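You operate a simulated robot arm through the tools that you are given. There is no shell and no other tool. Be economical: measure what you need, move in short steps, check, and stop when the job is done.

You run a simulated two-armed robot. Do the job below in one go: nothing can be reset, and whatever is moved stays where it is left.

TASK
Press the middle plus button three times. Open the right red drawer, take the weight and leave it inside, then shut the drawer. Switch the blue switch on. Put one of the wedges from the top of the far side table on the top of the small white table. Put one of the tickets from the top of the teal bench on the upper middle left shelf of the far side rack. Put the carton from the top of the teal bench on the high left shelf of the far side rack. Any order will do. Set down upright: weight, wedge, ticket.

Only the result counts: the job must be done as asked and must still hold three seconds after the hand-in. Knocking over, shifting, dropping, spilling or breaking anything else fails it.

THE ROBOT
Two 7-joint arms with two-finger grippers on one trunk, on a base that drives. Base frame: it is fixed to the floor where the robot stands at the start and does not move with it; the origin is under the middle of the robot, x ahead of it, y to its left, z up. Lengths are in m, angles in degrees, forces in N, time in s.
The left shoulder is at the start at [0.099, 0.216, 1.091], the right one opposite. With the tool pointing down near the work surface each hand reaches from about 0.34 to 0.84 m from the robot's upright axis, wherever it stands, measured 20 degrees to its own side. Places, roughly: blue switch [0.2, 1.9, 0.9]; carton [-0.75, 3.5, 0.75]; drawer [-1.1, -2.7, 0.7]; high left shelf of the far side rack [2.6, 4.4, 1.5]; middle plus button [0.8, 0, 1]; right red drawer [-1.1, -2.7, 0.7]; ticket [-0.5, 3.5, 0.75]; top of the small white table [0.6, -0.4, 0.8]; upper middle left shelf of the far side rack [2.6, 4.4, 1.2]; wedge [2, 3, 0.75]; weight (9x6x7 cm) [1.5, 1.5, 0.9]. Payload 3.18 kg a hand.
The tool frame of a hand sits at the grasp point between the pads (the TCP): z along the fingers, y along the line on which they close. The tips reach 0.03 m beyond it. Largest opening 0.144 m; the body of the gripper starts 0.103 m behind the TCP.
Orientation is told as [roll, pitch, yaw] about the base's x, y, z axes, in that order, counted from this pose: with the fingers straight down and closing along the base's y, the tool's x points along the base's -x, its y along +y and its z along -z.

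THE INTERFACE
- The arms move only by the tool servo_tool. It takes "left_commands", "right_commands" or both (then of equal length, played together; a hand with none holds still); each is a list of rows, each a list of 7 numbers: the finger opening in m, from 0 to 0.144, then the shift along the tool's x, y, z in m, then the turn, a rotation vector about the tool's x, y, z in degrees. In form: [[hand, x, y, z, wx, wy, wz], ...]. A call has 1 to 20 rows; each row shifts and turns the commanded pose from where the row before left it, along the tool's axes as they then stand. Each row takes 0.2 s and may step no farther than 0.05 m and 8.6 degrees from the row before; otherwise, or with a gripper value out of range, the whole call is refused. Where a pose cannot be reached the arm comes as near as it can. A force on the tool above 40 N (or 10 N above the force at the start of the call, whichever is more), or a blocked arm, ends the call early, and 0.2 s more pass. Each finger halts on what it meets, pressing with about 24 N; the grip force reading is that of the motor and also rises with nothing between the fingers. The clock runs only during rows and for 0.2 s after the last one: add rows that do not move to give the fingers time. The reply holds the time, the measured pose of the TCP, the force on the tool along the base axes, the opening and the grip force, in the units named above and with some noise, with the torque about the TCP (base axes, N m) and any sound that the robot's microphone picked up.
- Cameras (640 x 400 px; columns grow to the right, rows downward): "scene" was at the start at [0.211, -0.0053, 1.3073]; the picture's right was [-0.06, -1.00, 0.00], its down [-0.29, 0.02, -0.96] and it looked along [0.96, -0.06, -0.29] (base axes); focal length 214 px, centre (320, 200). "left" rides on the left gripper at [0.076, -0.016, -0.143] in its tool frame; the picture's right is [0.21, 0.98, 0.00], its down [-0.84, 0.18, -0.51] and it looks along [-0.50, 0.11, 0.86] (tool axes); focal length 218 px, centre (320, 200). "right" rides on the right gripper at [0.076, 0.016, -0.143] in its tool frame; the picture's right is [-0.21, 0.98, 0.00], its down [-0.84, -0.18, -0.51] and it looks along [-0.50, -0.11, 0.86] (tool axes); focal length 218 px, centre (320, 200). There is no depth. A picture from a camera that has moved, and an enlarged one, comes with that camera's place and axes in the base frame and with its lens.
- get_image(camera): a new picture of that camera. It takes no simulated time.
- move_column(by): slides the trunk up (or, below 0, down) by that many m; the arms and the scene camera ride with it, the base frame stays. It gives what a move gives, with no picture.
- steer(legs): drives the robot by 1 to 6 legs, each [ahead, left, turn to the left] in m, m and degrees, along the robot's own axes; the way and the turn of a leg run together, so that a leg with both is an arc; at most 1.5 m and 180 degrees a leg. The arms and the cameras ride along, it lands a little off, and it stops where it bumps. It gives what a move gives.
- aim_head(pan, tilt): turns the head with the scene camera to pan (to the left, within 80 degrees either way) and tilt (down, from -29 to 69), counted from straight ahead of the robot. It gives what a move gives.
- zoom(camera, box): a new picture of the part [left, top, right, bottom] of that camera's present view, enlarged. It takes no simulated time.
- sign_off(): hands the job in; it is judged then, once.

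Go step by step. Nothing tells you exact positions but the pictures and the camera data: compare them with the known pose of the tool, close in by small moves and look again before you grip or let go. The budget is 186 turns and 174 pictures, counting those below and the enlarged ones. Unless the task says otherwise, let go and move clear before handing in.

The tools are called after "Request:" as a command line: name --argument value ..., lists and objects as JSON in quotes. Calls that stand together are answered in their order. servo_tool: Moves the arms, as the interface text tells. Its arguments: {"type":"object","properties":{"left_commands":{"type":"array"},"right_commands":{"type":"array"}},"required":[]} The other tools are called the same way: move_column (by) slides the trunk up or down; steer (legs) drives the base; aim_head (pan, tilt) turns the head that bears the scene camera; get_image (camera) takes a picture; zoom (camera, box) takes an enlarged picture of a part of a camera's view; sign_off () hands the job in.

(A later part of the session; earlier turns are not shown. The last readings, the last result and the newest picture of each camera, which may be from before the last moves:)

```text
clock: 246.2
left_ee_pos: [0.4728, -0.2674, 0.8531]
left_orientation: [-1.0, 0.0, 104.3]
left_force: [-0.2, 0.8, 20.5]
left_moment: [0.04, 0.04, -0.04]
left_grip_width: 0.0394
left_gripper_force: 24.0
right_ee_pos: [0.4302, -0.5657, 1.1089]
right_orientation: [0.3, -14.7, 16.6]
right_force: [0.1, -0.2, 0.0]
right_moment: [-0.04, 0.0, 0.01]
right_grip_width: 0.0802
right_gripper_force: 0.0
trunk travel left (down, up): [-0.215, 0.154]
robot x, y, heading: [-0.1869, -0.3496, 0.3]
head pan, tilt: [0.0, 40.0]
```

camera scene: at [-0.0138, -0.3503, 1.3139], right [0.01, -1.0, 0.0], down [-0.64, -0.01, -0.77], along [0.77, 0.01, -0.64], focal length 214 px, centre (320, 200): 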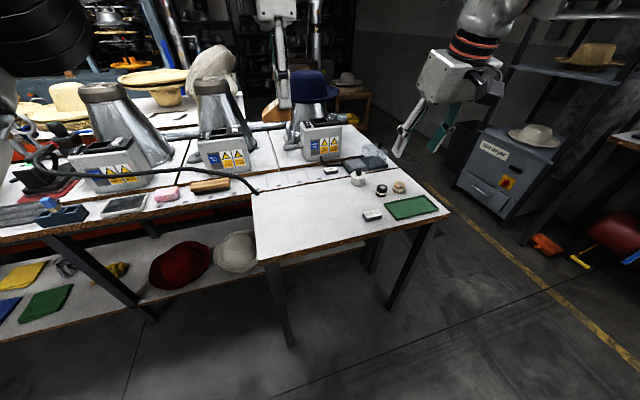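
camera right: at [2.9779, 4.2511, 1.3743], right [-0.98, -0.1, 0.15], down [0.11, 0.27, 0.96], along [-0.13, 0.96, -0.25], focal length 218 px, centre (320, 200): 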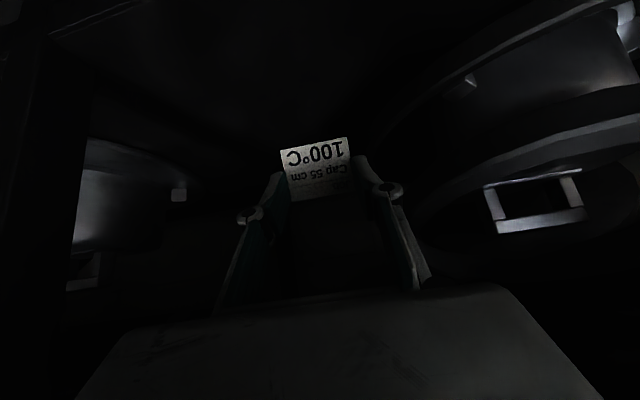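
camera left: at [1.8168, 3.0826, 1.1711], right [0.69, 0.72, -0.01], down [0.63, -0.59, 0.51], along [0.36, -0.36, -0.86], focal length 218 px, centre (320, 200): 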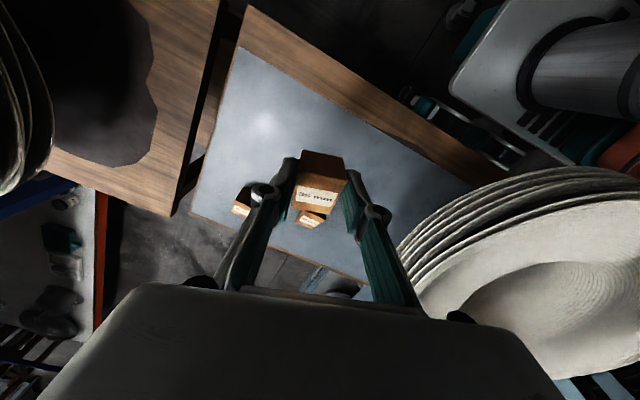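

Contact. I open, lift, and check.

Request:
servo_tool --left_commands '[[0.02, 0, 0, -0.001, 0, 0, 0], [0.045, 0, 0, 0, 0, 0, 0], [0.055, 0, 0, 0, 0, 0, 0], [0.075, 0, 0, 0, 0, 0, 0], [0.09, 0, 0, -0.02, 0, 0, 0], [0.09, 0, 0, -0.045, 0, 0, 0], [0.09, 0, 0, -0.045, 0, 0, 0], [0.09, 0, 0, -0.045, 0, 0, 0], [0.09, 0, 0, -0.045, 0, 0, 0], [0.09, 0, 0, -0.045, 0, 0, 0], [0.09, 0, 0, -0.045, 0, 0, 0]]'

Request:
zoom --camera "scene" --box '[245, 130, 485, 270]'

```text
clock: 248.6
left_ee_pos: [0.4714, -0.27, 1.1439]
left_orientation: [-0.8, -0.1, 104.2]
left_force: [0.1, -0.3, 0.1]
left_moment: [-0.02, 0.0, 0.02]
left_grip_width: 0.0899
left_gripper_force: 0.0
right_ee_pos: [0.4297, -0.5664, 1.1098]
right_orientation: [0.3, -14.9, 16.6]
right_force: [-0.5, -0.3, -0.2]
right_moment: [-0.01, -0.02, -0.02]
right_grip_width: 0.08
right_gripper_force: 0.1
trunk travel left (down, up): [-0.215, 0.154]
robot x, y, heading: [-0.1788, -0.3521, 0.6]
head pan, tilt: [0.0, 40.0]
```

```text
2.67 times, centred on (365, 200) of scene
camera zoom: at [-0.0143, -0.3525, 1.314], right [0.01, -1.0, 0.0], down [-0.64, -0.01, -0.77], along [0.77, 0.01, -0.64], focal length 572 px, centre (200, 200)
```

zoom: 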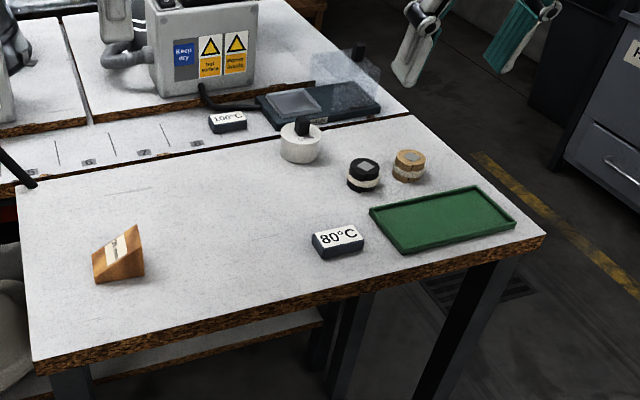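

The wedge stands on the small table. Now I go around the small table's right end toward the hat table's far side.

Request:
steer --legs '[[-0.2, 0, 0], [0, -0.9, 0], [1.45, 0, 0]]'

Request:
aim_head --pan 25 --tilt 25

Request:
get_image --camera "scene"

```text
clock: 264.7
left_ee_pos: [1.7328, -1.2134, 1.1425]
left_orientation: [-0.8, -0.1, 101.7]
left_force: [0.3, 0.5, 0.1]
left_moment: [0.0, 0.04, 0.02]
left_grip_width: 0.0899
left_gripper_force: 0.0
right_ee_pos: [1.6795, -1.5082, 1.1099]
right_orientation: [0.4, -14.8, 14.1]
right_force: [0.4, 1.1, 0.2]
right_moment: [-0.01, 0.0, -0.02]
right_grip_width: 0.08
right_gripper_force: 0.1
trunk travel left (down, up): [-0.215, 0.154]
robot x, y, heading: [1.0756, -1.2716, -1.7]
head pan, tilt: [0.0, 40.0]
```

```text
clock: 265.6
left_ee_pos: [1.7329, -1.2141, 1.1424]
left_orientation: [-1.0, -0.2, 101.7]
left_force: [0.3, 1.2, 0.1]
left_moment: [-0.05, -0.04, 0.01]
left_grip_width: 0.0903
left_gripper_force: 0.1
right_ee_pos: [1.68, -1.5084, 1.1092]
right_orientation: [0.3, -14.7, 14.1]
right_force: [-0.5, 0.4, 0.3]
right_moment: [-0.02, 0.0, 0.02]
right_grip_width: 0.0802
right_gripper_force: 0.1
trunk travel left (down, up): [-0.215, 0.154]
robot x, y, heading: [1.0775, -1.2708, -2.0]
head pan, tilt: [25.0, 25.0]
```

```text
30 pictures are left
camera scene: at [1.2441, -1.2369, 1.3369], right [0.39, -0.92, 0.0], down [-0.39, -0.17, -0.91], along [0.83, 0.35, -0.42], focal length 214 px, centre (320, 200)
```

scene: 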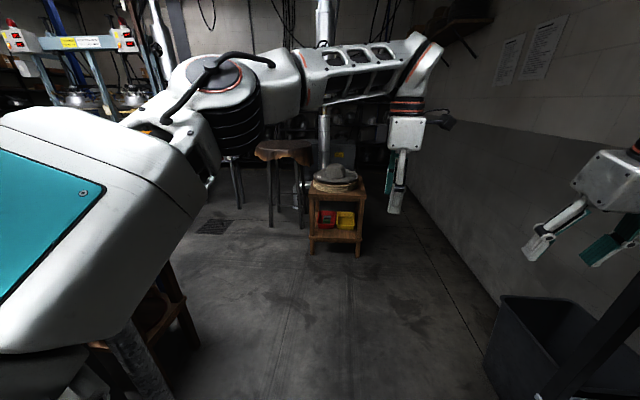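

The way is open between the benches and the small side table. I raise the trunk for clearance over hats and drive around to the hat table's east side.

Request:
move_column --by 0.15

Request:
steer --legs '[[0, 0, 34], [1.25, 0, 0], [0, 0, 46], [1.1, -0.05, 0]]'

Request:
aim_head --pan 60 --tilt 30

Request:
get_image --camera "scene"

```text
clock: 267.4
left_ee_pos: [1.7333, -1.2131, 1.2916]
left_orientation: [-0.7, -0.1, 101.6]
left_force: [-0.1, -0.1, 0.2]
left_moment: [0.0, 0.01, 0.01]
left_grip_width: 0.0899
left_gripper_force: 0.1
right_ee_pos: [1.6516, -1.5084, 1.3261]
right_orientation: [-1.8, -21.6, 14.7]
right_force: [-0.5, 0.3, 0.7]
right_moment: [0.02, 0.02, -0.02]
right_grip_width: 0.0802
right_gripper_force: 0.0
trunk travel left (down, up): [-0.365, 0.004]
robot x, y, heading: [1.0747, -1.2736, -2.0]
head pan, tilt: [25.0, 25.0]
```

```text
clock: 282.7
left_ee_pos: [2.5672, 1.1173, 1.2918]
left_orientation: [-0.9, 0.0, 178.7]
left_force: [0.4, -0.5, 0.3]
left_moment: [0.01, 0.05, 0.0]
left_grip_width: 0.0899
left_gripper_force: 0.0
right_ee_pos: [2.8348, 0.9736, 1.3264]
right_orientation: [-1.9, -21.5, 91.8]
right_force: [0.5, -0.2, 0.0]
right_moment: [0.02, 0.01, 0.01]
right_grip_width: 0.0801
right_gripper_force: 0.1
trunk travel left (down, up): [-0.365, 0.004]
robot x, y, heading: [2.476, 0.4618, 74.9]
head pan, tilt: [25.0, 25.0]
```

```text
clock: 283.7
left_ee_pos: [2.5671, 1.1174, 1.2917]
left_orientation: [-0.9, 0.0, 178.7]
left_force: [0.6, 0.1, 0.0]
left_moment: [0.02, 0.03, 0.01]
left_grip_width: 0.0901
left_gripper_force: 0.0
right_ee_pos: [2.8355, 0.973, 1.3266]
right_orientation: [-1.8, -21.6, 91.9]
right_force: [-0.9, 0.2, 1.4]
right_moment: [0.02, 0.01, 0.02]
right_grip_width: 0.0802
right_gripper_force: 0.1
trunk travel left (down, up): [-0.365, 0.004]
robot x, y, heading: [2.477, 0.462, 75.0]
head pan, tilt: [60.0, 30.0]
```

```text
29 pictures are left
camera scene: at [2.4212, 0.5684, 1.4814], right [0.71, 0.71, 0.0], down [0.35, -0.35, -0.87], along [-0.61, 0.61, -0.5], focal length 214 px, centre (320, 200)
```

scene: 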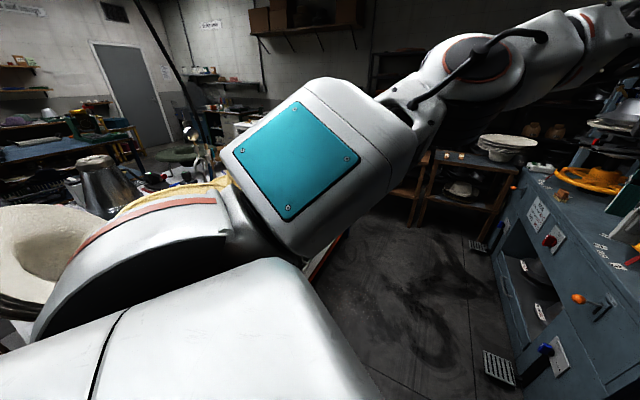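

The corridor between the hat table and the press is ~1.2 m wide. I drive to about (2.15,1.68) and turn to face the hat table.

Request:
steer --legs '[[1.09, 0.63, 0], [0, 0, 118]]'

Request:
aim_head --pan 0 --tilt 40

Request:
get_image --camera "scene"

```text
clock: 295.0
left_ee_pos: [1.5231, 1.4244, 1.2914]
left_orientation: [-0.8, -0.1, -61.6]
left_force: [0.4, 0.5, 0.0]
left_moment: [-0.01, 0.0, 0.01]
left_grip_width: 0.0902
left_gripper_force: 0.1
right_ee_pos: [1.5137, 1.7283, 1.3266]
right_orientation: [-1.8, -21.6, -148.5]
right_force: [-0.3, -0.4, 0.3]
right_moment: [-0.01, -0.01, 0.01]
right_grip_width: 0.08
right_gripper_force: 0.0
trunk travel left (down, up): [-0.365, 0.004]
robot x, y, heading: [2.1327, 1.6676, -165.2]
head pan, tilt: [60.0, 30.0]
```

```text
clock: 296.3
left_ee_pos: [1.5235, 1.423, 1.2925]
left_orientation: [-0.9, -0.1, -61.6]
left_force: [-0.7, -0.6, 0.3]
left_moment: [-0.02, 0.04, 0.04]
left_grip_width: 0.0902
left_gripper_force: 0.1
right_ee_pos: [1.5145, 1.7275, 1.3267]
right_orientation: [-1.9, -21.6, -148.6]
right_force: [-0.7, -0.3, -0.4]
right_moment: [-0.02, 0.0, -0.03]
right_grip_width: 0.0799
right_gripper_force: 0.0
trunk travel left (down, up): [-0.365, 0.004]
robot x, y, heading: [2.1347, 1.6688, -165.0]
head pan, tilt: [0.0, 40.0]
```

```text
28 pictures are left
camera scene: at [2.0125, 1.6358, 1.4661], right [-0.26, 0.97, 0.0], down [0.62, 0.17, -0.77], along [-0.74, -0.2, -0.64], focal length 214 px, centre (320, 200)
```

scene: 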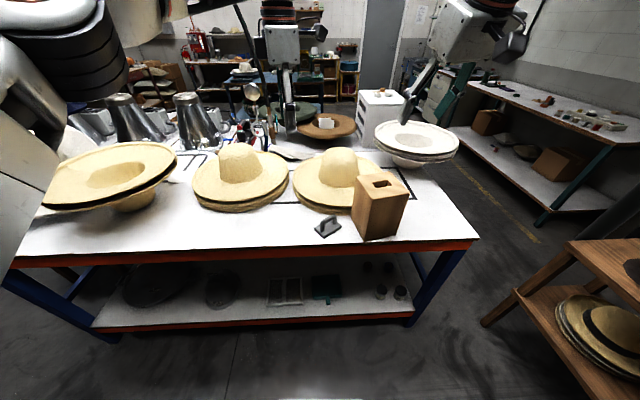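

There is a dark object beside the block — the weight. I zoom in.

Request:
zoom --camera "scene" --box '[290, 195, 370, 255]'

Request:
zoom --camera "left" --box '[160, 40, 480, 240]'

```text
6.67 times, centred on (330, 225) of scene
camera zoom: at [2.0125, 1.6358, 1.4661], right [-0.26, 0.97, 0.0], down [0.62, 0.17, -0.77], along [-0.74, -0.2, -0.64], focal length 1430 px, centre (253, 33)
```

zoom: 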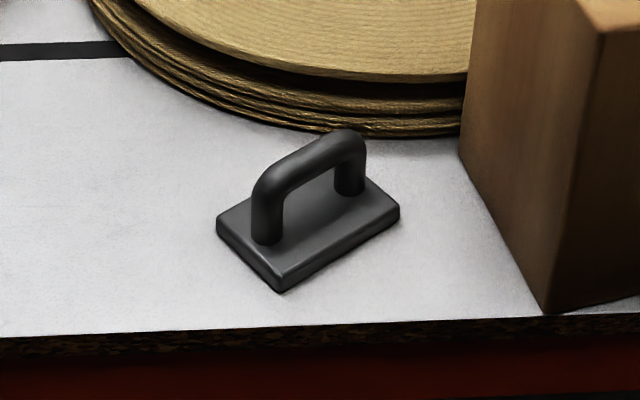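

```text
2.00 times, centred on (320, 140) of left
camera zoom: at [1.4728, 1.4853, 1.4342], right [0.76, 0.65, -0.02], down [0.57, -0.65, 0.51], along [0.32, -0.39, -0.86], focal length 436 px, centre (320, 320)
```

zoom: 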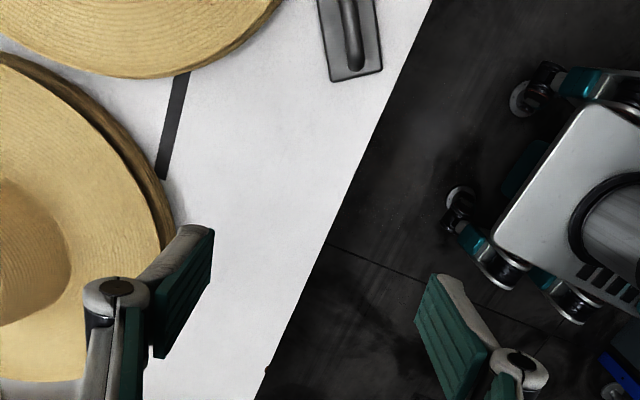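

The weight has an arch handle; plate centre ≈(1.48,1.52,0.865), handle along ~143°. I move the left hand aside and make the right hand vertical with fingers across the handle.

Request:
servo_tool --left_commands '[[0.09, -0.04, 0.022, 0, 0, 0, 0], [0.09, -0.04, 0.022, 0, 0, 0, 0], [0.09, -0.04, 0.022, 0, 0, 0, 0], [0.09, -0.04, 0.022, 0, 0, 0, 0], [0.09, -0.04, 0.022, 0, 0, 0, 0], [0.09, 0, 0, 0, 0, 0, 0], [0.09, 0, 0, 0, 0, 0, 0], [0.09, 0, 0, 0, 0, 0, 0], [0.09, 0, 0, 0, 0, 0, 0], [0.09, 0, 0, 0, 0, 0, 0], [0.09, 0, 0, 0, 0, 0, 0], [0.09, 0, 0, 0, 0, 0, 0]]' --right_commands '[[0.08, 0, 0, 0, -0.9, 7.2, 0], [0.08, 0, 0, 0, -0.9, 7.2, 0], [0.08, 0, 0, 0, 0, 7.2, 0], [0.08, 0, 0, 0, 0, 0, 8.5], [0.08, 0, 0, 0, 0, 0, 8.5], [0.08, 0, 0, 0, 0, 0, 8.5], [0.08, 0, 0, 0, 0, 0, 8.5], [0.08, 0, 0, 0, 0, 0, 8.5], [0.08, 0, 0, 0, 0, 0, 8.5], [0.08, 0, 0, 0, 0, 0, 8.5], [0.08, 0, 0, 0, 0, 0, 8.5], [0.08, 0, 0, 0, 0, 0, 0]]'

Request:
move_column --by -0.12

```text
clock: 298.9
left_ee_pos: [1.7165, 1.3057, 1.2905]
left_orientation: [-0.9, -0.1, -61.4]
left_force: [-0.4, -0.6, 0.4]
left_moment: [0.03, 0.03, 0.0]
left_grip_width: 0.0898
left_gripper_force: 0.0
right_ee_pos: [1.5145, 1.7277, 1.326]
right_orientation: [19.6, -9.5, 141.4]
right_force: [0.1, 0.5, -0.2]
right_moment: [0.01, -0.05, 0.02]
right_grip_width: 0.0803
right_gripper_force: 0.0
right hand out of reach, approached as far as the arm can: row 1, 2, 3
trunk travel left (down, up): [-0.365, 0.004]
robot x, y, heading: [2.1344, 1.6711, -165.1]
head pan, tilt: [0.0, 40.0]
```

```text
clock: 300.4
left_ee_pos: [1.7149, 1.3021, 1.1715]
left_orientation: [-1.0, 0.0, -61.6]
left_force: [-0.9, -0.2, 1.0]
left_moment: [0.01, 0.01, 0.0]
left_grip_width: 0.0901
left_gripper_force: 0.1
right_ee_pos: [1.5157, 1.7286, 1.2075]
right_orientation: [19.7, -9.6, 141.6]
right_force: [0.4, -0.1, -0.6]
right_moment: [0.01, 0.02, -0.02]
right_grip_width: 0.0801
right_gripper_force: 0.1
trunk travel left (down, up): [-0.245, 0.124]
robot x, y, heading: [2.1388, 1.6663, -165.2]
head pan, tilt: [0.0, 40.0]
```

I level the right hand now that the trunk is lower.

Request:
servo_tool --right_commands '[[0.08, 0, 0, 0, 6.6, 0, 0], [0.08, 0, 0, 0, 6.6, 0, 0], [0.08, 0, 0, 0, 6.5, 0, 0], [0.08, 0, 0, 0, 0, 4.8, 0], [0.08, 0, 0, 0, 0, 4.8, 0], [0.08, 0, 0, 0, 0, 0, 0]]'

```text
clock: 301.8
left_ee_pos: [1.716, 1.3013, 1.1714]
left_orientation: [-0.8, -0.2, -61.5]
left_force: [0.4, 1.2, 0.9]
left_moment: [-0.04, 0.02, 0.02]
left_grip_width: 0.09
left_gripper_force: 0.0
right_ee_pos: [1.516, 1.7277, 1.2065]
right_orientation: [-0.1, 0.2, 141.5]
right_force: [-0.1, 0.2, -0.1]
right_moment: [0.01, -0.01, 0.01]
right_grip_width: 0.0801
right_gripper_force: 0.1
trunk travel left (down, up): [-0.245, 0.124]
robot x, y, heading: [2.1345, 1.6672, -165.0]
head pan, tilt: [0.0, 40.0]
```

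Vertical with yaw 141.5°. I move above the weight's handle and descend partway.

Request:
servo_tool --right_commands '[[0.06, 0.0183, 0.0378, 0, 0, 0, 0], [0.06, 0.0183, 0.0378, 0, 0, 0, 0], [0.06, 0.0183, 0.0378, 0, 0, 0, 0], [0.06, 0.0183, 0.0378, 0, 0, 0, 0], [0.06, 0.0183, 0.0378, 0, 0, 0, 0], [0.06, 0, 0, 0.045, 0, 0, 0], [0.06, 0, 0, 0.045, 0, 0, 0], [0.06, 0, 0, 0.045, 0, 0, 0], [0.06, 0, 0, 0.045, 0, 0, 0], [0.06, 0, 0, 0.02, 0, 0, 0], [0.06, 0, 0, 0, 0, 0, 0]]'

Request:
zoom --camera "right" --box '[220, 80, 420, 220]'

Request:
zoom --camera "scene" --box '[280, 170, 380, 240]'

```text
clock: 304.2
left_ee_pos: [1.7156, 1.3, 1.1723]
left_orientation: [-0.8, -0.2, -61.5]
left_force: [0.4, -0.1, -0.3]
left_moment: [-0.04, 0.02, 0.03]
left_grip_width: 0.09
left_gripper_force: 0.2
right_ee_pos: [1.4958, 1.543, 1.0196]
right_orientation: [0.0, 0.0, 141.5]
right_force: [0.4, -0.3, -0.1]
right_moment: [-0.03, -0.03, 0.04]
right_grip_width: 0.0601
right_gripper_force: 0.1
right hand out of reach, approached as far as the arm can: row 5
trunk travel left (down, up): [-0.245, 0.124]
robot x, y, heading: [2.1355, 1.6692, -164.9]
head pan, tilt: [0.0, 40.0]
```

```text
2.86 times, centred on (320, 150) of right
camera zoom: at [1.5443, 1.4832, 1.1635], right [-0.77, -0.64, 0.0], down [-0.55, 0.67, 0.51], along [-0.32, 0.39, -0.86], focal length 624 px, centre (320, 343)
```

zoom: 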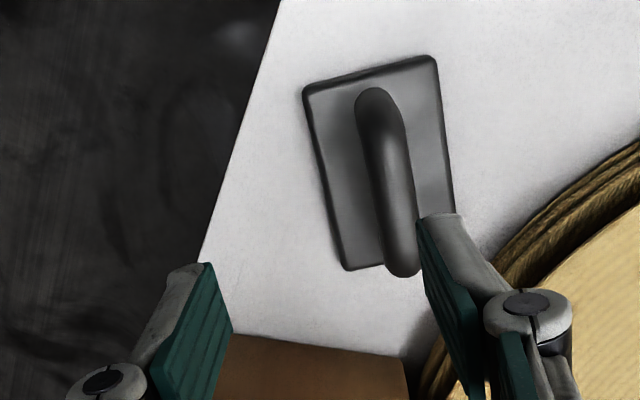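

```text
5.71 times, centred on (330, 205) of scene
camera zoom: at [1.9903, 1.6301, 1.345], right [-0.26, 0.97, 0.0], down [0.62, 0.16, -0.77], along [-0.74, -0.2, -0.64], focal length 1226 px, centre (263, 171)
```

zoom: 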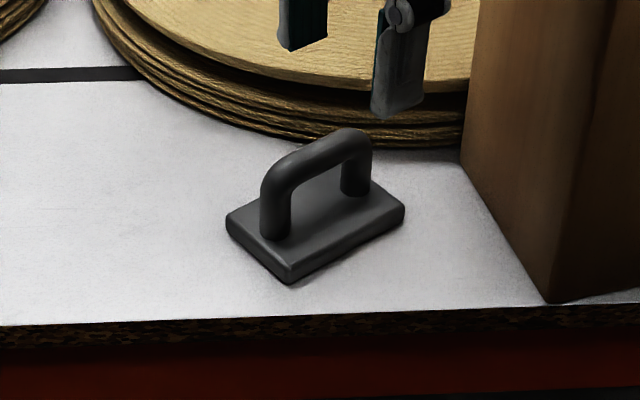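

The handle's middle is at (1.482,1.521), aligned. I centre over it and descend around the bar.

Request:
servo_tool --right_commands '[[0.05, 0.003, 0.026, 0, 0, 0, 0], [0.05, 0, 0, 0.04, 0, 0, 0], [0.05, 0, 0, 0.035, 0, 0, 0], [0.05, 0, 0, 0, 0, 0, 0]]'

Request:
zoom --camera "right" --box '[220, 80, 420, 220]'

```text
clock: 305.2
left_ee_pos: [1.7148, 1.3007, 1.1709]
left_orientation: [-0.9, -0.1, -61.3]
left_force: [-0.8, 0.2, 0.9]
left_moment: [-0.01, 0.01, 0.05]
left_grip_width: 0.09
left_gripper_force: 0.0
right_ee_pos: [1.4835, 1.5216, 0.9432]
right_orientation: [-0.1, 0.1, 141.5]
right_force: [-0.3, -0.7, -1.0]
right_moment: [-0.03, 0.03, 0.01]
right_grip_width: 0.0504
right_gripper_force: 0.0
trunk travel left (down, up): [-0.245, 0.124]
robot x, y, heading: [2.1319, 1.6696, -165.2]
head pan, tilt: [0.0, 40.0]
```

```text
2.86 times, centred on (320, 150) of right
camera zoom: at [1.5326, 1.4615, 1.0892], right [-0.77, -0.64, 0.0], down [-0.55, 0.66, 0.51], along [-0.32, 0.39, -0.86], focal length 624 px, centre (320, 343)
```

zoom: 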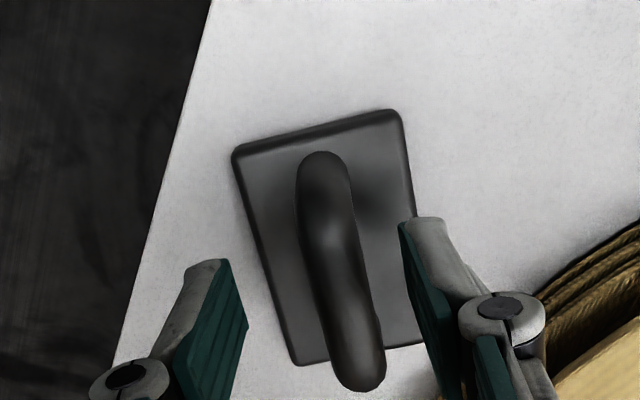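

Handle is between the fingers. I descend 2.8 cm more and close.

Request:
servo_tool --right_commands '[[0.05, 0, 0.002, 0.018, 0, 0, 0], [0.05, 0, 0, 0.01, 0, 0, 0], [0.035, 0, 0, 0, 0, 0, 0], [0.02, 0, 0, 0, 0, 0, 0], [0.01, 0, 0, 0, 0, 0, 0], [0.0, 0, 0, 0, 0, 0, 0], [0.0, 0, 0, 0, 0, 0, 0]]'

Request:
servo_tool --right_commands '[[0.0, 0, 0, -0.015, 0, 0, 0], [0.0, 0, 0, -0.03, 0, 0, 0], [0.0, 0, 0, -0.04, 0, 0, 0], [0.0, 0, 0, -0.04, 0, 0, 0], [0.0, 0, 0, -0.04, 0, 0, 0], [0.0, 0, 0, -0.04, 0, 0, 0]]'

Request:
zoom --camera "right" --box '[220, 80, 420, 220]'

```text
clock: 306.8
left_ee_pos: [1.7136, 1.3004, 1.171]
left_orientation: [-0.8, -0.2, -61.5]
left_force: [-0.8, 0.0, 0.1]
left_moment: [0.02, 0.0, -0.03]
left_grip_width: 0.0899
left_gripper_force: 0.0
right_ee_pos: [1.4796, 1.5191, 0.9163]
right_orientation: [-0.2, 0.1, 141.5]
right_force: [-0.5, -1.5, -0.2]
right_moment: [0.03, 0.09, 0.05]
right_grip_width: 0.0169
right_gripper_force: 24.3
trunk travel left (down, up): [-0.245, 0.124]
robot x, y, heading: [2.1312, 1.6697, -165.1]
head pan, tilt: [0.0, 40.0]
```

```text
clock: 308.4
left_ee_pos: [1.7133, 1.3009, 1.1701]
left_orientation: [-0.8, -0.1, -61.7]
left_force: [1.2, 0.0, -0.5]
left_moment: [0.0, -0.01, -0.01]
left_grip_width: 0.09
left_gripper_force: 0.0
right_ee_pos: [1.4552, 1.5495, 1.1275]
right_orientation: [0.8, 2.0, 138.2]
right_force: [0.1, -0.3, -7.2]
right_moment: [-0.01, -0.05, -0.01]
right_grip_width: 0.0164
right_gripper_force: 23.8
trunk travel left (down, up): [-0.245, 0.124]
robot x, y, heading: [2.1351, 1.6683, -165.4]
head pan, tilt: [0.0, 40.0]
stopped in row 6 (right hand): the arm was blocked; the commanded pose is now the measured one
```

```text
2.86 times, centred on (320, 150) of right
camera zoom: at [1.4975, 1.4913, 1.2749], right [-0.81, -0.59, 0.01], down [-0.52, 0.71, 0.47], along [-0.29, 0.38, -0.88], focal length 624 px, centre (320, 343)
```

zoom: 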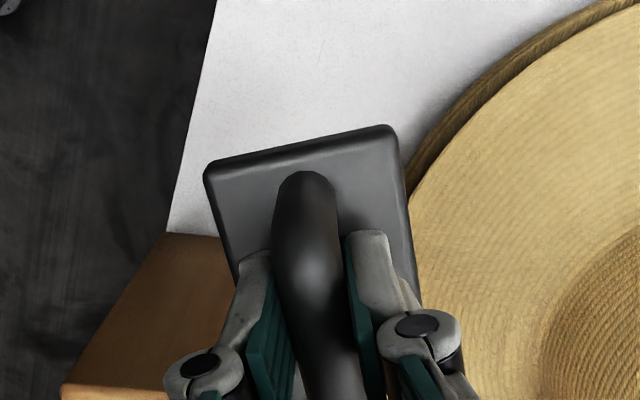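

Weight held (~0.7 kg). I raise the trunk, back off, and drive back around toward the red drawers.

Request:
move_column --by 0.12

Request:
steer --legs '[[-0.18, 0, 0], [0, 0, 90], [1.2, -0.15, 0], [0, 0, -30], [1.15, 0, 0], [0, 0, -43]]'

```text
clock: 309.9
left_ee_pos: [1.7131, 1.3018, 1.2889]
left_orientation: [-0.8, -0.1, -61.6]
left_force: [-0.2, 0.6, -1.2]
left_moment: [0.02, -0.06, -0.02]
left_grip_width: 0.09
left_gripper_force: 0.0
right_ee_pos: [1.4533, 1.5595, 1.2625]
right_orientation: [2.0, 1.5, 137.5]
right_force: [-0.1, 0.0, -5.5]
right_moment: [-0.02, -0.05, 0.01]
right_grip_width: 0.0167
right_gripper_force: 24.2
trunk travel left (down, up): [-0.365, 0.004]
robot x, y, heading: [2.1341, 1.6668, -165.4]
head pan, tilt: [0.0, 40.0]
```

```text
clock: 329.8
left_ee_pos: [1.8054, -1.0409, 1.2898]
left_orientation: [-0.8, -0.1, -45.3]
left_force: [-0.3, -0.9, 0.5]
left_moment: [-0.01, 0.0, 0.0]
left_grip_width: 0.0902
left_gripper_force: 0.1
right_ee_pos: [1.4861, -0.8669, 1.2605]
right_orientation: [1.8, 1.4, 153.7]
right_force: [0.2, 0.3, -5.8]
right_moment: [-0.03, -0.05, -0.04]
right_grip_width: 0.0168
right_gripper_force: 23.9
trunk travel left (down, up): [-0.365, 0.004]
robot x, y, heading: [2.1069, -0.5681, -149.1]
head pan, tilt: [0.0, 40.0]
```

I continue past the small table toward the red bench.

Request:
steer --legs '[[1.25, 0, 0], [0, 0, -19], [1.4, 0, 0], [0.4, 0, 0], [0, 0, 75]]'

Request:
aim_head --pan 0 --tilt 30

Request:
get_image --camera "scene"

```text
clock: 349.0
left_ee_pos: [-0.4737, -2.0764, 1.2901]
left_orientation: [-0.8, -0.1, 12.1]
left_force: [0.5, -0.6, 0.5]
left_moment: [-0.02, 0.03, 0.02]
left_grip_width: 0.0901
left_gripper_force: 0.1
right_ee_pos: [-0.7947, -2.2537, 1.2587]
right_orientation: [1.7, 1.6, -149.1]
right_force: [0.0, 1.1, -5.4]
right_moment: [0.0, -0.04, -0.02]
right_grip_width: 0.0167
right_gripper_force: 24.0
trunk travel left (down, up): [-0.365, 0.004]
robot x, y, heading: [-0.7035, -1.5716, -91.4]
head pan, tilt: [0.0, 40.0]
```

```text
clock: 349.7
left_ee_pos: [-0.4732, -2.0762, 1.2898]
left_orientation: [-0.8, 0.0, 12.1]
left_force: [0.2, -0.7, -0.2]
left_moment: [0.0, 0.05, 0.02]
left_grip_width: 0.0901
left_gripper_force: 0.0
right_ee_pos: [-0.7973, -2.2536, 1.2576]
right_orientation: [1.7, 1.6, -149.2]
right_force: [0.0, 0.0, -6.4]
right_moment: [-0.02, -0.02, 0.02]
right_grip_width: 0.0167
right_gripper_force: 24.5
trunk travel left (down, up): [-0.365, 0.004]
robot x, y, heading: [-0.7056, -1.5677, -91.4]
head pan, tilt: [0.0, 30.0]
```

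```text
21 pictures are left
camera scene: at [-0.7111, -1.7012, 1.4813], right [-1.0, 0.03, 0.0], down [0.01, 0.5, -0.87], along [-0.02, -0.87, -0.5], focal length 214 px, centre (320, 200)
```

scene: 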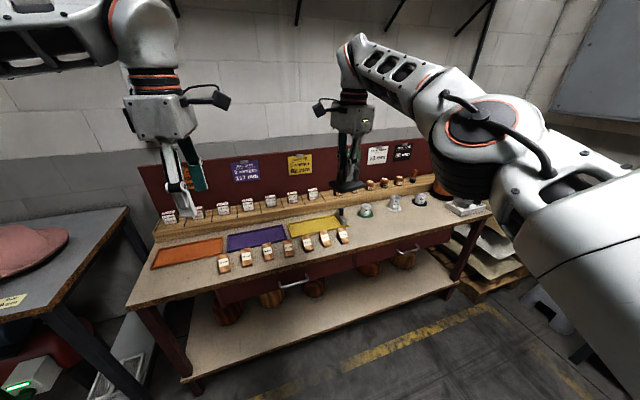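

Two red drawers are visible; the right one's handle is at about (-1.145,-2.475,0.75), bench front yawed 18°. I line up facing it (heading −72°).

Request:
steer --legs '[[0, 0, 19.4], [0.05, -0.76, 0]]'

Request:
aim_head --pan 0 --tilt 50

Request:
get_image --camera "scene"

```text
clock: 357.9
left_ee_pos: [-1.0347, -2.2498, 1.2909]
left_orientation: [-0.8, -0.1, 30.4]
left_force: [0.5, 0.3, 0.0]
left_moment: [0.03, -0.02, -0.01]
left_grip_width: 0.0899
left_gripper_force: 0.1
right_ee_pos: [-1.2866, -2.5191, 1.2575]
right_orientation: [1.7, 1.7, -130.9]
right_force: [0.8, -0.2, -6.7]
right_moment: [0.02, -0.05, 0.0]
right_grip_width: 0.0167
right_gripper_force: 24.1
trunk travel left (down, up): [-0.365, 0.004]
robot x, y, heading: [-1.4174, -1.8441, -73.2]
head pan, tilt: [0.0, 30.0]
```

```text
clock: 358.7
left_ee_pos: [-1.0357, -2.2493, 1.2906]
left_orientation: [-0.8, -0.1, 30.4]
left_force: [-0.2, 0.3, 0.1]
left_moment: [0.04, -0.02, 0.03]
left_grip_width: 0.0897
left_gripper_force: 0.0
right_ee_pos: [-1.2871, -2.5204, 1.2571]
right_orientation: [1.7, 1.6, -130.9]
right_force: [-0.5, 0.9, -4.7]
right_moment: [0.04, -0.03, 0.01]
right_grip_width: 0.0167
right_gripper_force: 23.7
trunk travel left (down, up): [-0.365, 0.004]
robot x, y, heading: [-1.4176, -1.8443, -73.6]
head pan, tilt: [0.0, 50.0]
```

```text
20 pictures are left
camera scene: at [-1.3826, -1.955, 1.4519], right [-0.96, -0.29, 0.0], down [-0.22, 0.73, -0.64], along [0.19, -0.62, -0.77], focal length 214 px, centre (320, 200)
```

scene: 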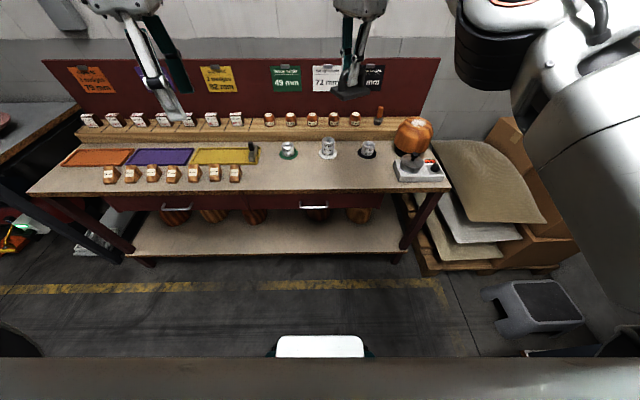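

I zoom on the right drawer's handle.

Request:
zoom --camera "scene" --box '[280, 180, 350, 225]'

```text
8.89 times, centred on (315, 202) of scene
camera zoom: at [-1.3826, -1.955, 1.4519], right [-0.96, -0.29, 0.0], down [-0.22, 0.73, -0.64], along [0.19, -0.62, -0.77], focal length 1906 px, centre (364, 178)
```

zoom: 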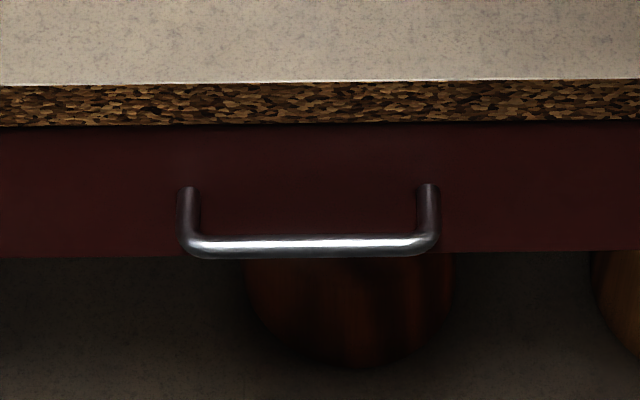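

The handle is a 12 cm bow standing ~3.5 cm off the face. I lower the trunk, move the weight hand aside, and bring the left hand (fingers closing front-to-back) above the bar.

Request:
move_column --by -0.2

Request:
servo_tool --left_commands '[[0.07, 0, 0, 0, 0, 0, 6.6], [0.07, 0, 0, 0, 0, 0, 6.6], [0.06, 0, 0, 0, 0, 0, 0], [0.06, 0, 0, 0, 0, 0, 0], [0.06, 0.031, -0.033, 0, 0, 0, 0], [0.06, 0.031, -0.033, 0, 0, 0, 0], [0.06, 0.031, -0.033, 0, 0, 0, 0], [0.06, 0.031, -0.033, 0, 0, 0, 0], [0.06, 0.031, -0.033, 0, 0, 0, 0], [0.06, 0.031, -0.033, 0, 0, 0, 0], [0.06, 0.031, -0.033, 0, 0, 0, 0], [0.06, 0, 0, 0.03, 0, 0, 0], [0.06, 0, 0, 0, 0, 0, 0]]' --right_commands '[[0, -0.004, -0.0426, 0, 0, 0, 0], [0, -0.004, -0.0426, 0, 0, 0, 0], [0, -0.004, -0.0426, 0, 0, 0, 0], [0, -0.004, -0.0426, 0, 0, 0, 0], [0, -0.004, -0.0426, 0, 0, 0, 0], [0, -0.004, -0.0426, 0, 0, 0, 0], [0, -0.004, -0.0426, 0, 0, 0, 0], [0, 0, 0, 0, 0, 0, 0], [0, 0, 0, 0, 0, 0, 0], [0, 0, 0, 0, 0, 0, 0], [0, 0, 0, 0, 0, 0, 0], [0, 0, 0, 0, 0, 0, 0], [0, 0, 0, 0, 0, 0, 0]]'

Request:
get_image --camera "left"

Request:
zoom --camera "scene" --box '[240, 120, 400, 240]'

```text
clock: 360.9
left_ee_pos: [-1.035, -2.2478, 1.0929]
left_orientation: [-1.0, 0.0, 30.3]
left_force: [-0.4, -0.1, 1.1]
left_moment: [-0.04, -0.01, 0.04]
left_grip_width: 0.0899
left_gripper_force: 0.0
right_ee_pos: [-1.2858, -2.5181, 1.0601]
right_orientation: [2.0, 1.5, -130.9]
right_force: [-0.5, 0.2, -5.8]
right_moment: [0.0, -0.07, 0.0]
right_grip_width: 0.0167
right_gripper_force: 23.9
trunk travel left (down, up): [-0.165, 0.204]
robot x, y, heading: [-1.4162, -1.8412, -73.1]
head pan, tilt: [0.0, 50.0]
```

```text
clock: 363.6
left_ee_pos: [-1.1527, -2.5113, 1.0637]
left_orientation: [-0.7, 0.4, 17.9]
left_force: [0.3, 0.8, 0.1]
left_moment: [-0.06, 0.1, -0.02]
left_grip_width: 0.0601
left_gripper_force: 0.0
left hand out of reach, approached as far as the arm can: row 11
right_ee_pos: [-1.5268, -2.3404, 1.0485]
right_orientation: [1.7, 1.3, -130.9]
right_force: [1.4, 0.7, -5.6]
right_moment: [0.02, 0.03, -0.02]
right_grip_width: 0.0169
right_gripper_force: 23.9
trunk travel left (down, up): [-0.165, 0.204]
robot x, y, heading: [-1.4144, -1.8441, -73.2]
head pan, tilt: [0.0, 50.0]
```

```text
18 pictures are left
camera left: at [-1.2201, -2.5484, 1.2059], right [-0.5, 0.87, -0.01], down [0.75, 0.44, 0.5], along [0.44, 0.24, -0.87], focal length 218 px, centre (320, 200)
```

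left: 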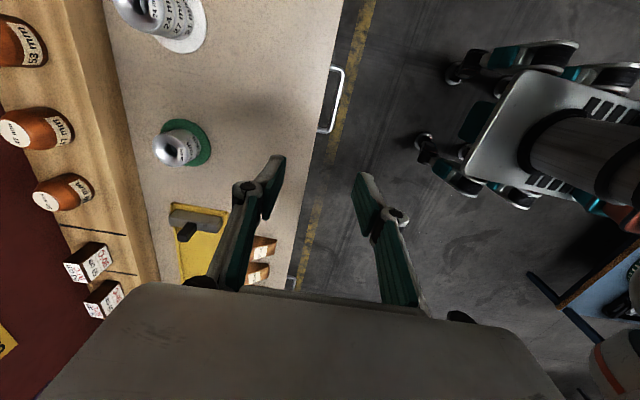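

```text
3.33 times, centred on (320, 180) of scene
camera zoom: at [-1.3553, -2.0366, 1.2459], right [-0.96, -0.29, 0.0], down [-0.22, 0.73, -0.64], along [0.18, -0.62, -0.77], focal length 715 px, centre (320, 267)
```

zoom: 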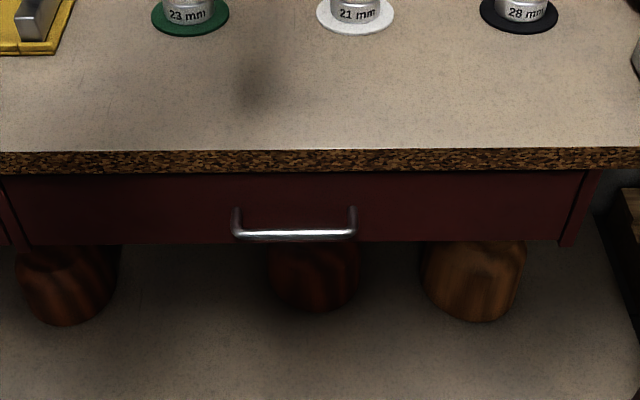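

The bar is at (-1.192,-2.503,0.705), ~5 cm proud of the bench edge. I narrow the fingers to 3.4 cm and descend to just above it.

Request:
servo_tool --left_commands '[[0.034, 0.02, 0.01, 0.03, 0, 0, 0], [0.034, 0.015, 0.0095, 0.04, 0, 0, 0], [0.034, 0, 0, 0.045, 0, 0, 0], [0.034, 0, 0, 0.045, 0, 0, 0], [0.034, 0, 0, 0.045, 0, 0, 0], [0.034, 0, 0, 0.045, 0, 0, 0], [0.034, 0, 0, 0, 0, 0, 0]]'

Request:
zoom --camera "left" --box '[230, 80, 410, 230]'

Request:
zoom --camera "scene" --box '[270, 140, 350, 215]'

```text
clock: 365.1
left_ee_pos: [-1.1993, -2.5168, 0.8266]
left_orientation: [-2.2, 0.2, 17.5]
left_force: [1.3, -3.2, 17.3]
left_moment: [-0.27, -0.12, 0.0]
left_grip_width: 0.0391
left_gripper_force: 1.4
right_ee_pos: [-1.5281, -2.3414, 1.0467]
right_orientation: [1.6, 1.6, -130.9]
right_force: [-1.0, -0.8, -6.6]
right_moment: [0.12, -0.05, 0.0]
right_grip_width: 0.0166
right_gripper_force: 23.4
trunk travel left (down, up): [-0.165, 0.204]
robot x, y, heading: [-1.4147, -1.8447, -73.3]
head pan, tilt: [0.0, 50.0]
stopped in row 7 (left hand): the force on the tool passed its limit at 42 N (the readings are from after the stop); the commanded pose is now the measured one
```

```text
2.67 times, centred on (320, 155) of left
camera zoom: at [-1.2694, -2.5489, 0.9689], right [-0.49, 0.87, -0.04], down [0.75, 0.44, 0.5], along [0.45, 0.22, -0.87], focal length 582 px, centre (320, 320)
```

zoom: 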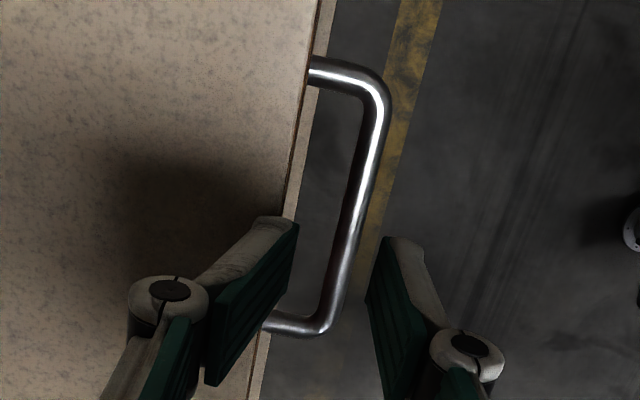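

```text
5.33 times, centred on (310, 178) of scene
camera zoom: at [-1.3576, -2.0378, 1.2461], right [-0.96, -0.29, 0.0], down [-0.22, 0.73, -0.64], along [0.19, -0.62, -0.77], focal length 1144 px, centre (373, 320)
```

zoom: 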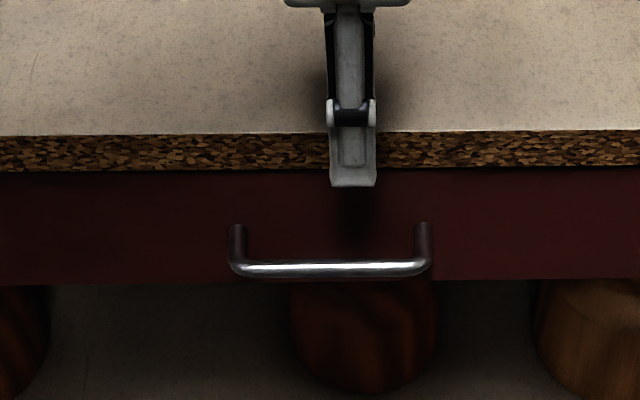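

The inner finger touched the bench edge (top z≈0.797). I back up, shift 17 mm outward, and descend over the bar.

Request:
servo_tool --left_commands '[[0.034, 0, 0, -0.015, 0, 0, 0], [0.034, 0, 0.017, 0, 0, 0, 0], [0.034, 0, 0, 0.03, 0, 0, 0], [0.034, 0, 0, 0.03, 0, 0, 0], [0.034, 0, 0, 0, 0, 0, 0]]'

Request:
zoom --camera "left" --box '[230, 80, 410, 230]'

```text
clock: 366.3
left_ee_pos: [-1.2048, -2.4974, 0.7768]
left_orientation: [-1.6, 0.1, 17.5]
left_force: [-2.0, 2.8, -0.8]
left_moment: [-0.02, -0.03, -0.03]
left_grip_width: 0.0322
left_gripper_force: 0.0
right_ee_pos: [-1.5274, -2.3422, 1.0467]
right_orientation: [1.7, 1.6, -130.9]
right_force: [0.2, -0.4, -5.7]
right_moment: [0.07, 0.0, -0.01]
right_grip_width: 0.0168
right_gripper_force: 23.3
trunk travel left (down, up): [-0.165, 0.204]
robot x, y, heading: [-1.4188, -1.8445, -73.1]
head pan, tilt: [0.0, 50.0]
```

```text
2.67 times, centred on (320, 155) of left
camera zoom: at [-1.2741, -2.5314, 0.9197], right [-0.49, 0.87, -0.03], down [0.75, 0.44, 0.5], along [0.45, 0.22, -0.87], focal length 582 px, centre (320, 320)
```

zoom: 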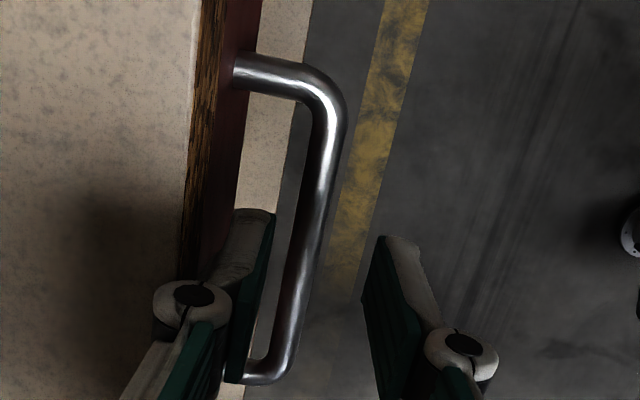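

The inner finger fits between bar and drawer face. I descend 5 cm and close on the bar.

Request:
servo_tool --left_commands '[[0.034, 0, 0, 0.02, 0, 0, 0], [0.034, 0, 0, 0.02, 0, 0, 0], [0.034, 0, 0, 0.012, 0, 0, 0], [0.022, 0, 0, 0, 0, 0, 0], [0.01, 0, 0, 0, 0, 0, 0], [0.0, 0, 0, 0, 0, 0, 0], [0.0, 0, 0, 0, 0, 0, 0]]'

Request:
zoom --camera "scene" --box '[270, 140, 350, 215]'

```text
clock: 367.9
left_ee_pos: [-1.2067, -2.501, 0.7264]
left_orientation: [-2.0, 0.2, 17.3]
left_force: [-9.2, 6.5, 14.6]
left_moment: [-0.88, 0.21, 0.98]
left_grip_width: 0.0107
left_gripper_force: 41.1
right_ee_pos: [-1.5287, -2.3408, 1.0475]
right_orientation: [1.7, 1.6, -130.9]
right_force: [-0.1, 0.1, -6.3]
right_moment: [0.06, -0.06, -0.03]
right_grip_width: 0.0168
right_gripper_force: 24.2
trunk travel left (down, up): [-0.165, 0.204]
robot x, y, heading: [-1.4191, -1.8421, -73.1]
head pan, tilt: [0.0, 50.0]
```

```text
5.33 times, centred on (310, 178) of scene
camera zoom: at [-1.3585, -2.0369, 1.246], right [-0.96, -0.29, 0.0], down [-0.22, 0.73, -0.64], along [0.19, -0.62, -0.77], focal length 1144 px, centre (373, 320)
```

zoom: 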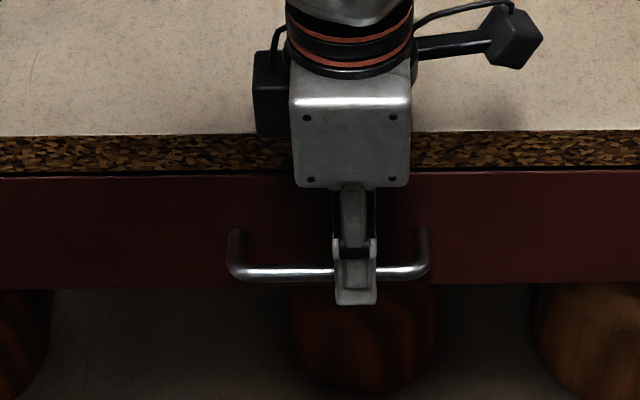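

The bar is gripped. I pull the drawer straight out.

Request:
servo_tool --left_commands '[[0.0, 0, 0.02, 0, 0, 0, 0], [0.0, 0, 0.035, 0, 0, 0, 0], [0.0, 0, 0.04, 0, 0, 0, 0], [0.0, 0, 0.04, 0, 0, 0, 0], [0.0, 0, 0.04, 0, 0, 0, 0], [0.0, 0, 0.04, 0, 0, 0, 0], [0, 0, 0, 0, 0, 0, 0]]'

Request:
get_image --camera "scene"

```text
clock: 369.1
left_ee_pos: [-1.2582, -2.3377, 0.7253]
left_orientation: [-2.3, 0.8, 17.4]
left_force: [2.5, 1.3, 21.1]
left_moment: [-0.05, 0.13, 0.58]
left_grip_width: 0.011
left_gripper_force: 40.9
right_ee_pos: [-1.5287, -2.3424, 1.0459]
right_orientation: [1.5, 1.7, -130.9]
right_force: [0.3, -1.0, -6.7]
right_moment: [0.12, -0.03, -0.03]
right_grip_width: 0.0168
right_gripper_force: 23.5
trunk travel left (down, up): [-0.165, 0.204]
robot x, y, heading: [-1.4158, -1.8393, -73.4]
head pan, tilt: [0.0, 50.0]
stopped in row 6 (left hand): the force on the tool passed its limit at 40 N (the readings are from after the stop); the commanded pose is now the measured one
```

```text
12 pictures are left
camera scene: at [-1.357, -2.0387, 1.2451], right [-0.96, -0.29, 0.0], down [-0.22, 0.73, -0.64], along [0.19, -0.61, -0.77], focal length 214 px, centre (320, 200)
```

scene: 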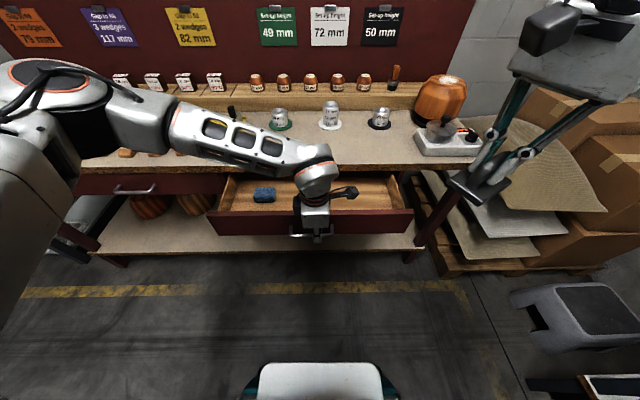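

The drawer is open ~17 cm with free space on the right (a blue cloth lies on the left). I release the handle and move the left hand up and away.

Request:
servo_tool --left_commands '[[0.03, 0, 0, 0, 0, 0, 0], [0.04, 0, 0, 0, 0, 0, 0], [0.04, 0, 0, -0.03, 0, 0, 0], [0.04, 0, 0, -0.045, 0, 0, 0], [0.04, 0, 0, -0.045, 0, 0, 0], [0.04, 0, 0, -0.045, 0, 0, 0], [0.04, -0.03, 0, -0.03, 0, 0, 0], [0.04, -0.045, 0, 0, 0, 0, 0], [0.04, -0.045, 0, 0, 0, 0, 0], [0.04, -0.045, 0, 0, 0, 0, 0], [0.04, 0, 0, 0, 0, 0, 0]]'

Request:
servo_tool --right_commands '[[0, 0, 0.03, 0, 0, 0, 0], [0, 0, 0.04, 0, 0, 0, 0], [0, 0, 0.04, 0, 0, 0, 0], [0, 0, 0.04, 0, 0, 0, 0], [0, 0, 0.04, 0, 0, 0, 0], [0, 0, 0.04, 0, 0, 0, 0], [0, 0, 0.012, 0, 0, 0, 0], [0, 0, 0, 0, 0, 0, 0]]'

```text
clock: 371.6
left_ee_pos: [-1.0999, -2.2777, 0.9161]
left_orientation: [-2.0, 0.6, 17.3]
left_force: [-0.2, -0.4, 0.4]
left_moment: [0.0, -0.03, -0.05]
left_grip_width: 0.0402
left_gripper_force: 0.0
right_ee_pos: [-1.5296, -2.3422, 1.0467]
right_orientation: [1.8, 1.7, -130.9]
right_force: [-0.5, 0.3, -6.2]
right_moment: [0.06, -0.06, 0.01]
right_grip_width: 0.0169
right_gripper_force: 24.1
trunk travel left (down, up): [-0.165, 0.204]
robot x, y, heading: [-1.4165, -1.8403, -73.2]
head pan, tilt: [0.0, 50.0]
```

```text
clock: 373.4
left_ee_pos: [-1.1004, -2.2775, 0.9159]
left_orientation: [-2.0, 0.6, 17.3]
left_force: [-0.5, -0.2, 0.7]
left_moment: [0.02, 0.03, -0.01]
left_grip_width: 0.0399
left_gripper_force: 0.1
right_ee_pos: [-1.3448, -2.5002, 1.054]
right_orientation: [1.6, 1.6, -130.9]
right_force: [0.3, -0.3, -5.2]
right_moment: [0.04, -0.07, 0.01]
right_grip_width: 0.017
right_gripper_force: 24.0
trunk travel left (down, up): [-0.165, 0.204]
robot x, y, heading: [-1.4157, -1.8449, -73.4]
head pan, tilt: [0.0, 50.0]
```

Above the drawer's free area. I level the hand, descend partway and check with a picture.

Request:
servo_tool --right_commands '[[0, 0, 0, 0.04, 1.6, -1.6, 0], [0, 0, 0, 0.045, 0, 0, 0], [0, 0, 0, 0.045, 0, 0, 0], [0, 0, 0, 0.03, 0, 0, 0], [0, 0, 0, 0, 0, 0, 0]]'

Request:
zoom --camera "scene" --box '[200, 100, 440, 260]'

```text
clock: 374.6
left_ee_pos: [-1.1, -2.2779, 0.9172]
left_orientation: [-2.1, 0.6, 17.4]
left_force: [-0.2, -0.3, -0.1]
left_moment: [0.01, 0.03, 0.0]
left_grip_width: 0.0401
left_gripper_force: 0.1
right_ee_pos: [-1.3435, -2.5, 0.8894]
right_orientation: [0.1, 0.0, -130.8]
right_force: [0.4, 0.6, -5.5]
right_moment: [0.05, -0.04, 0.04]
right_grip_width: 0.0168
right_gripper_force: 24.0
trunk travel left (down, up): [-0.165, 0.204]
robot x, y, heading: [-1.4172, -1.8404, -73.1]
head pan, tilt: [0.0, 50.0]
```

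```text
2.50 times, centred on (320, 180) of scene
camera zoom: at [-1.3574, -2.0382, 1.2458], right [-0.96, -0.29, 0.0], down [-0.22, 0.73, -0.64], along [0.19, -0.62, -0.77], focal length 536 px, centre (320, 250)
```

zoom: 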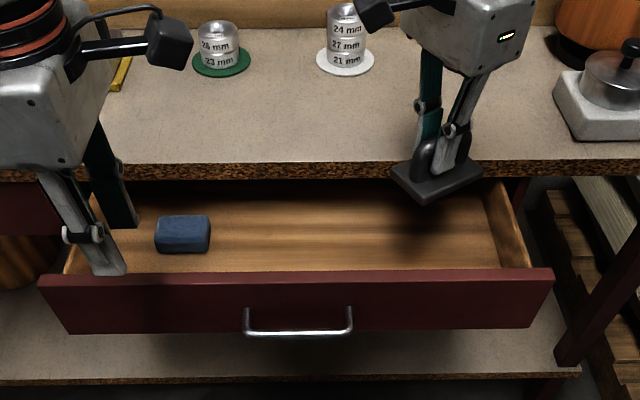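

Well placed between bench edge and drawer front. I lower the weight into the drawer.

Request:
servo_tool --right_commands '[[0, 0, 0, 0.04, 0, 0, 0], [0, 0, 0, 0.04, 0, 0, 0], [0, 0, 0, 0.03, 0, 0, 0], [0, 0, 0, 0.01, 0, 0, 0], [0, 0, 0, 0.006, 0, 0, 0], [0, 0, 0, 0.006, 0, 0, 0]]'

Request:
servo_tool --right_commands '[[0, 0, 0, 0.004, 0, 0, 0], [0, 0, 0, 0.004, 0, 0, 0], [0, 0, 0, 0.004, 0, 0, 0]]'

```text
clock: 375.9
left_ee_pos: [-1.0994, -2.2771, 0.9162]
left_orientation: [-1.9, 0.6, 17.4]
left_force: [0.5, 0.4, -0.3]
left_moment: [-0.02, -0.01, -0.01]
left_grip_width: 0.0403
left_gripper_force: 0.1
right_ee_pos: [-1.3436, -2.5012, 0.7605]
right_orientation: [0.1, 0.0, -130.9]
right_force: [0.7, -1.0, -6.4]
right_moment: [0.07, -0.03, -0.01]
right_grip_width: 0.0169
right_gripper_force: 24.2
trunk travel left (down, up): [-0.165, 0.204]
robot x, y, heading: [-1.4176, -1.8406, -73.2]
head pan, tilt: [0.0, 50.0]
```

```text
clock: 376.8
left_ee_pos: [-1.0998, -2.2776, 0.9159]
left_orientation: [-2.0, 0.6, 17.5]
left_force: [-1.0, -0.4, -0.9]
left_moment: [-0.03, -0.01, 0.0]
left_grip_width: 0.04
left_gripper_force: 0.0
right_ee_pos: [-1.3442, -2.5015, 0.7494]
right_orientation: [0.0, 0.0, -131.0]
right_force: [0.0, 0.2, -7.0]
right_moment: [0.03, -0.02, 0.03]
right_grip_width: 0.0168
right_gripper_force: 24.2
trunk travel left (down, up): [-0.165, 0.204]
robot x, y, heading: [-1.4139, -1.8425, -73.7]
head pan, tilt: [0.0, 50.0]
```

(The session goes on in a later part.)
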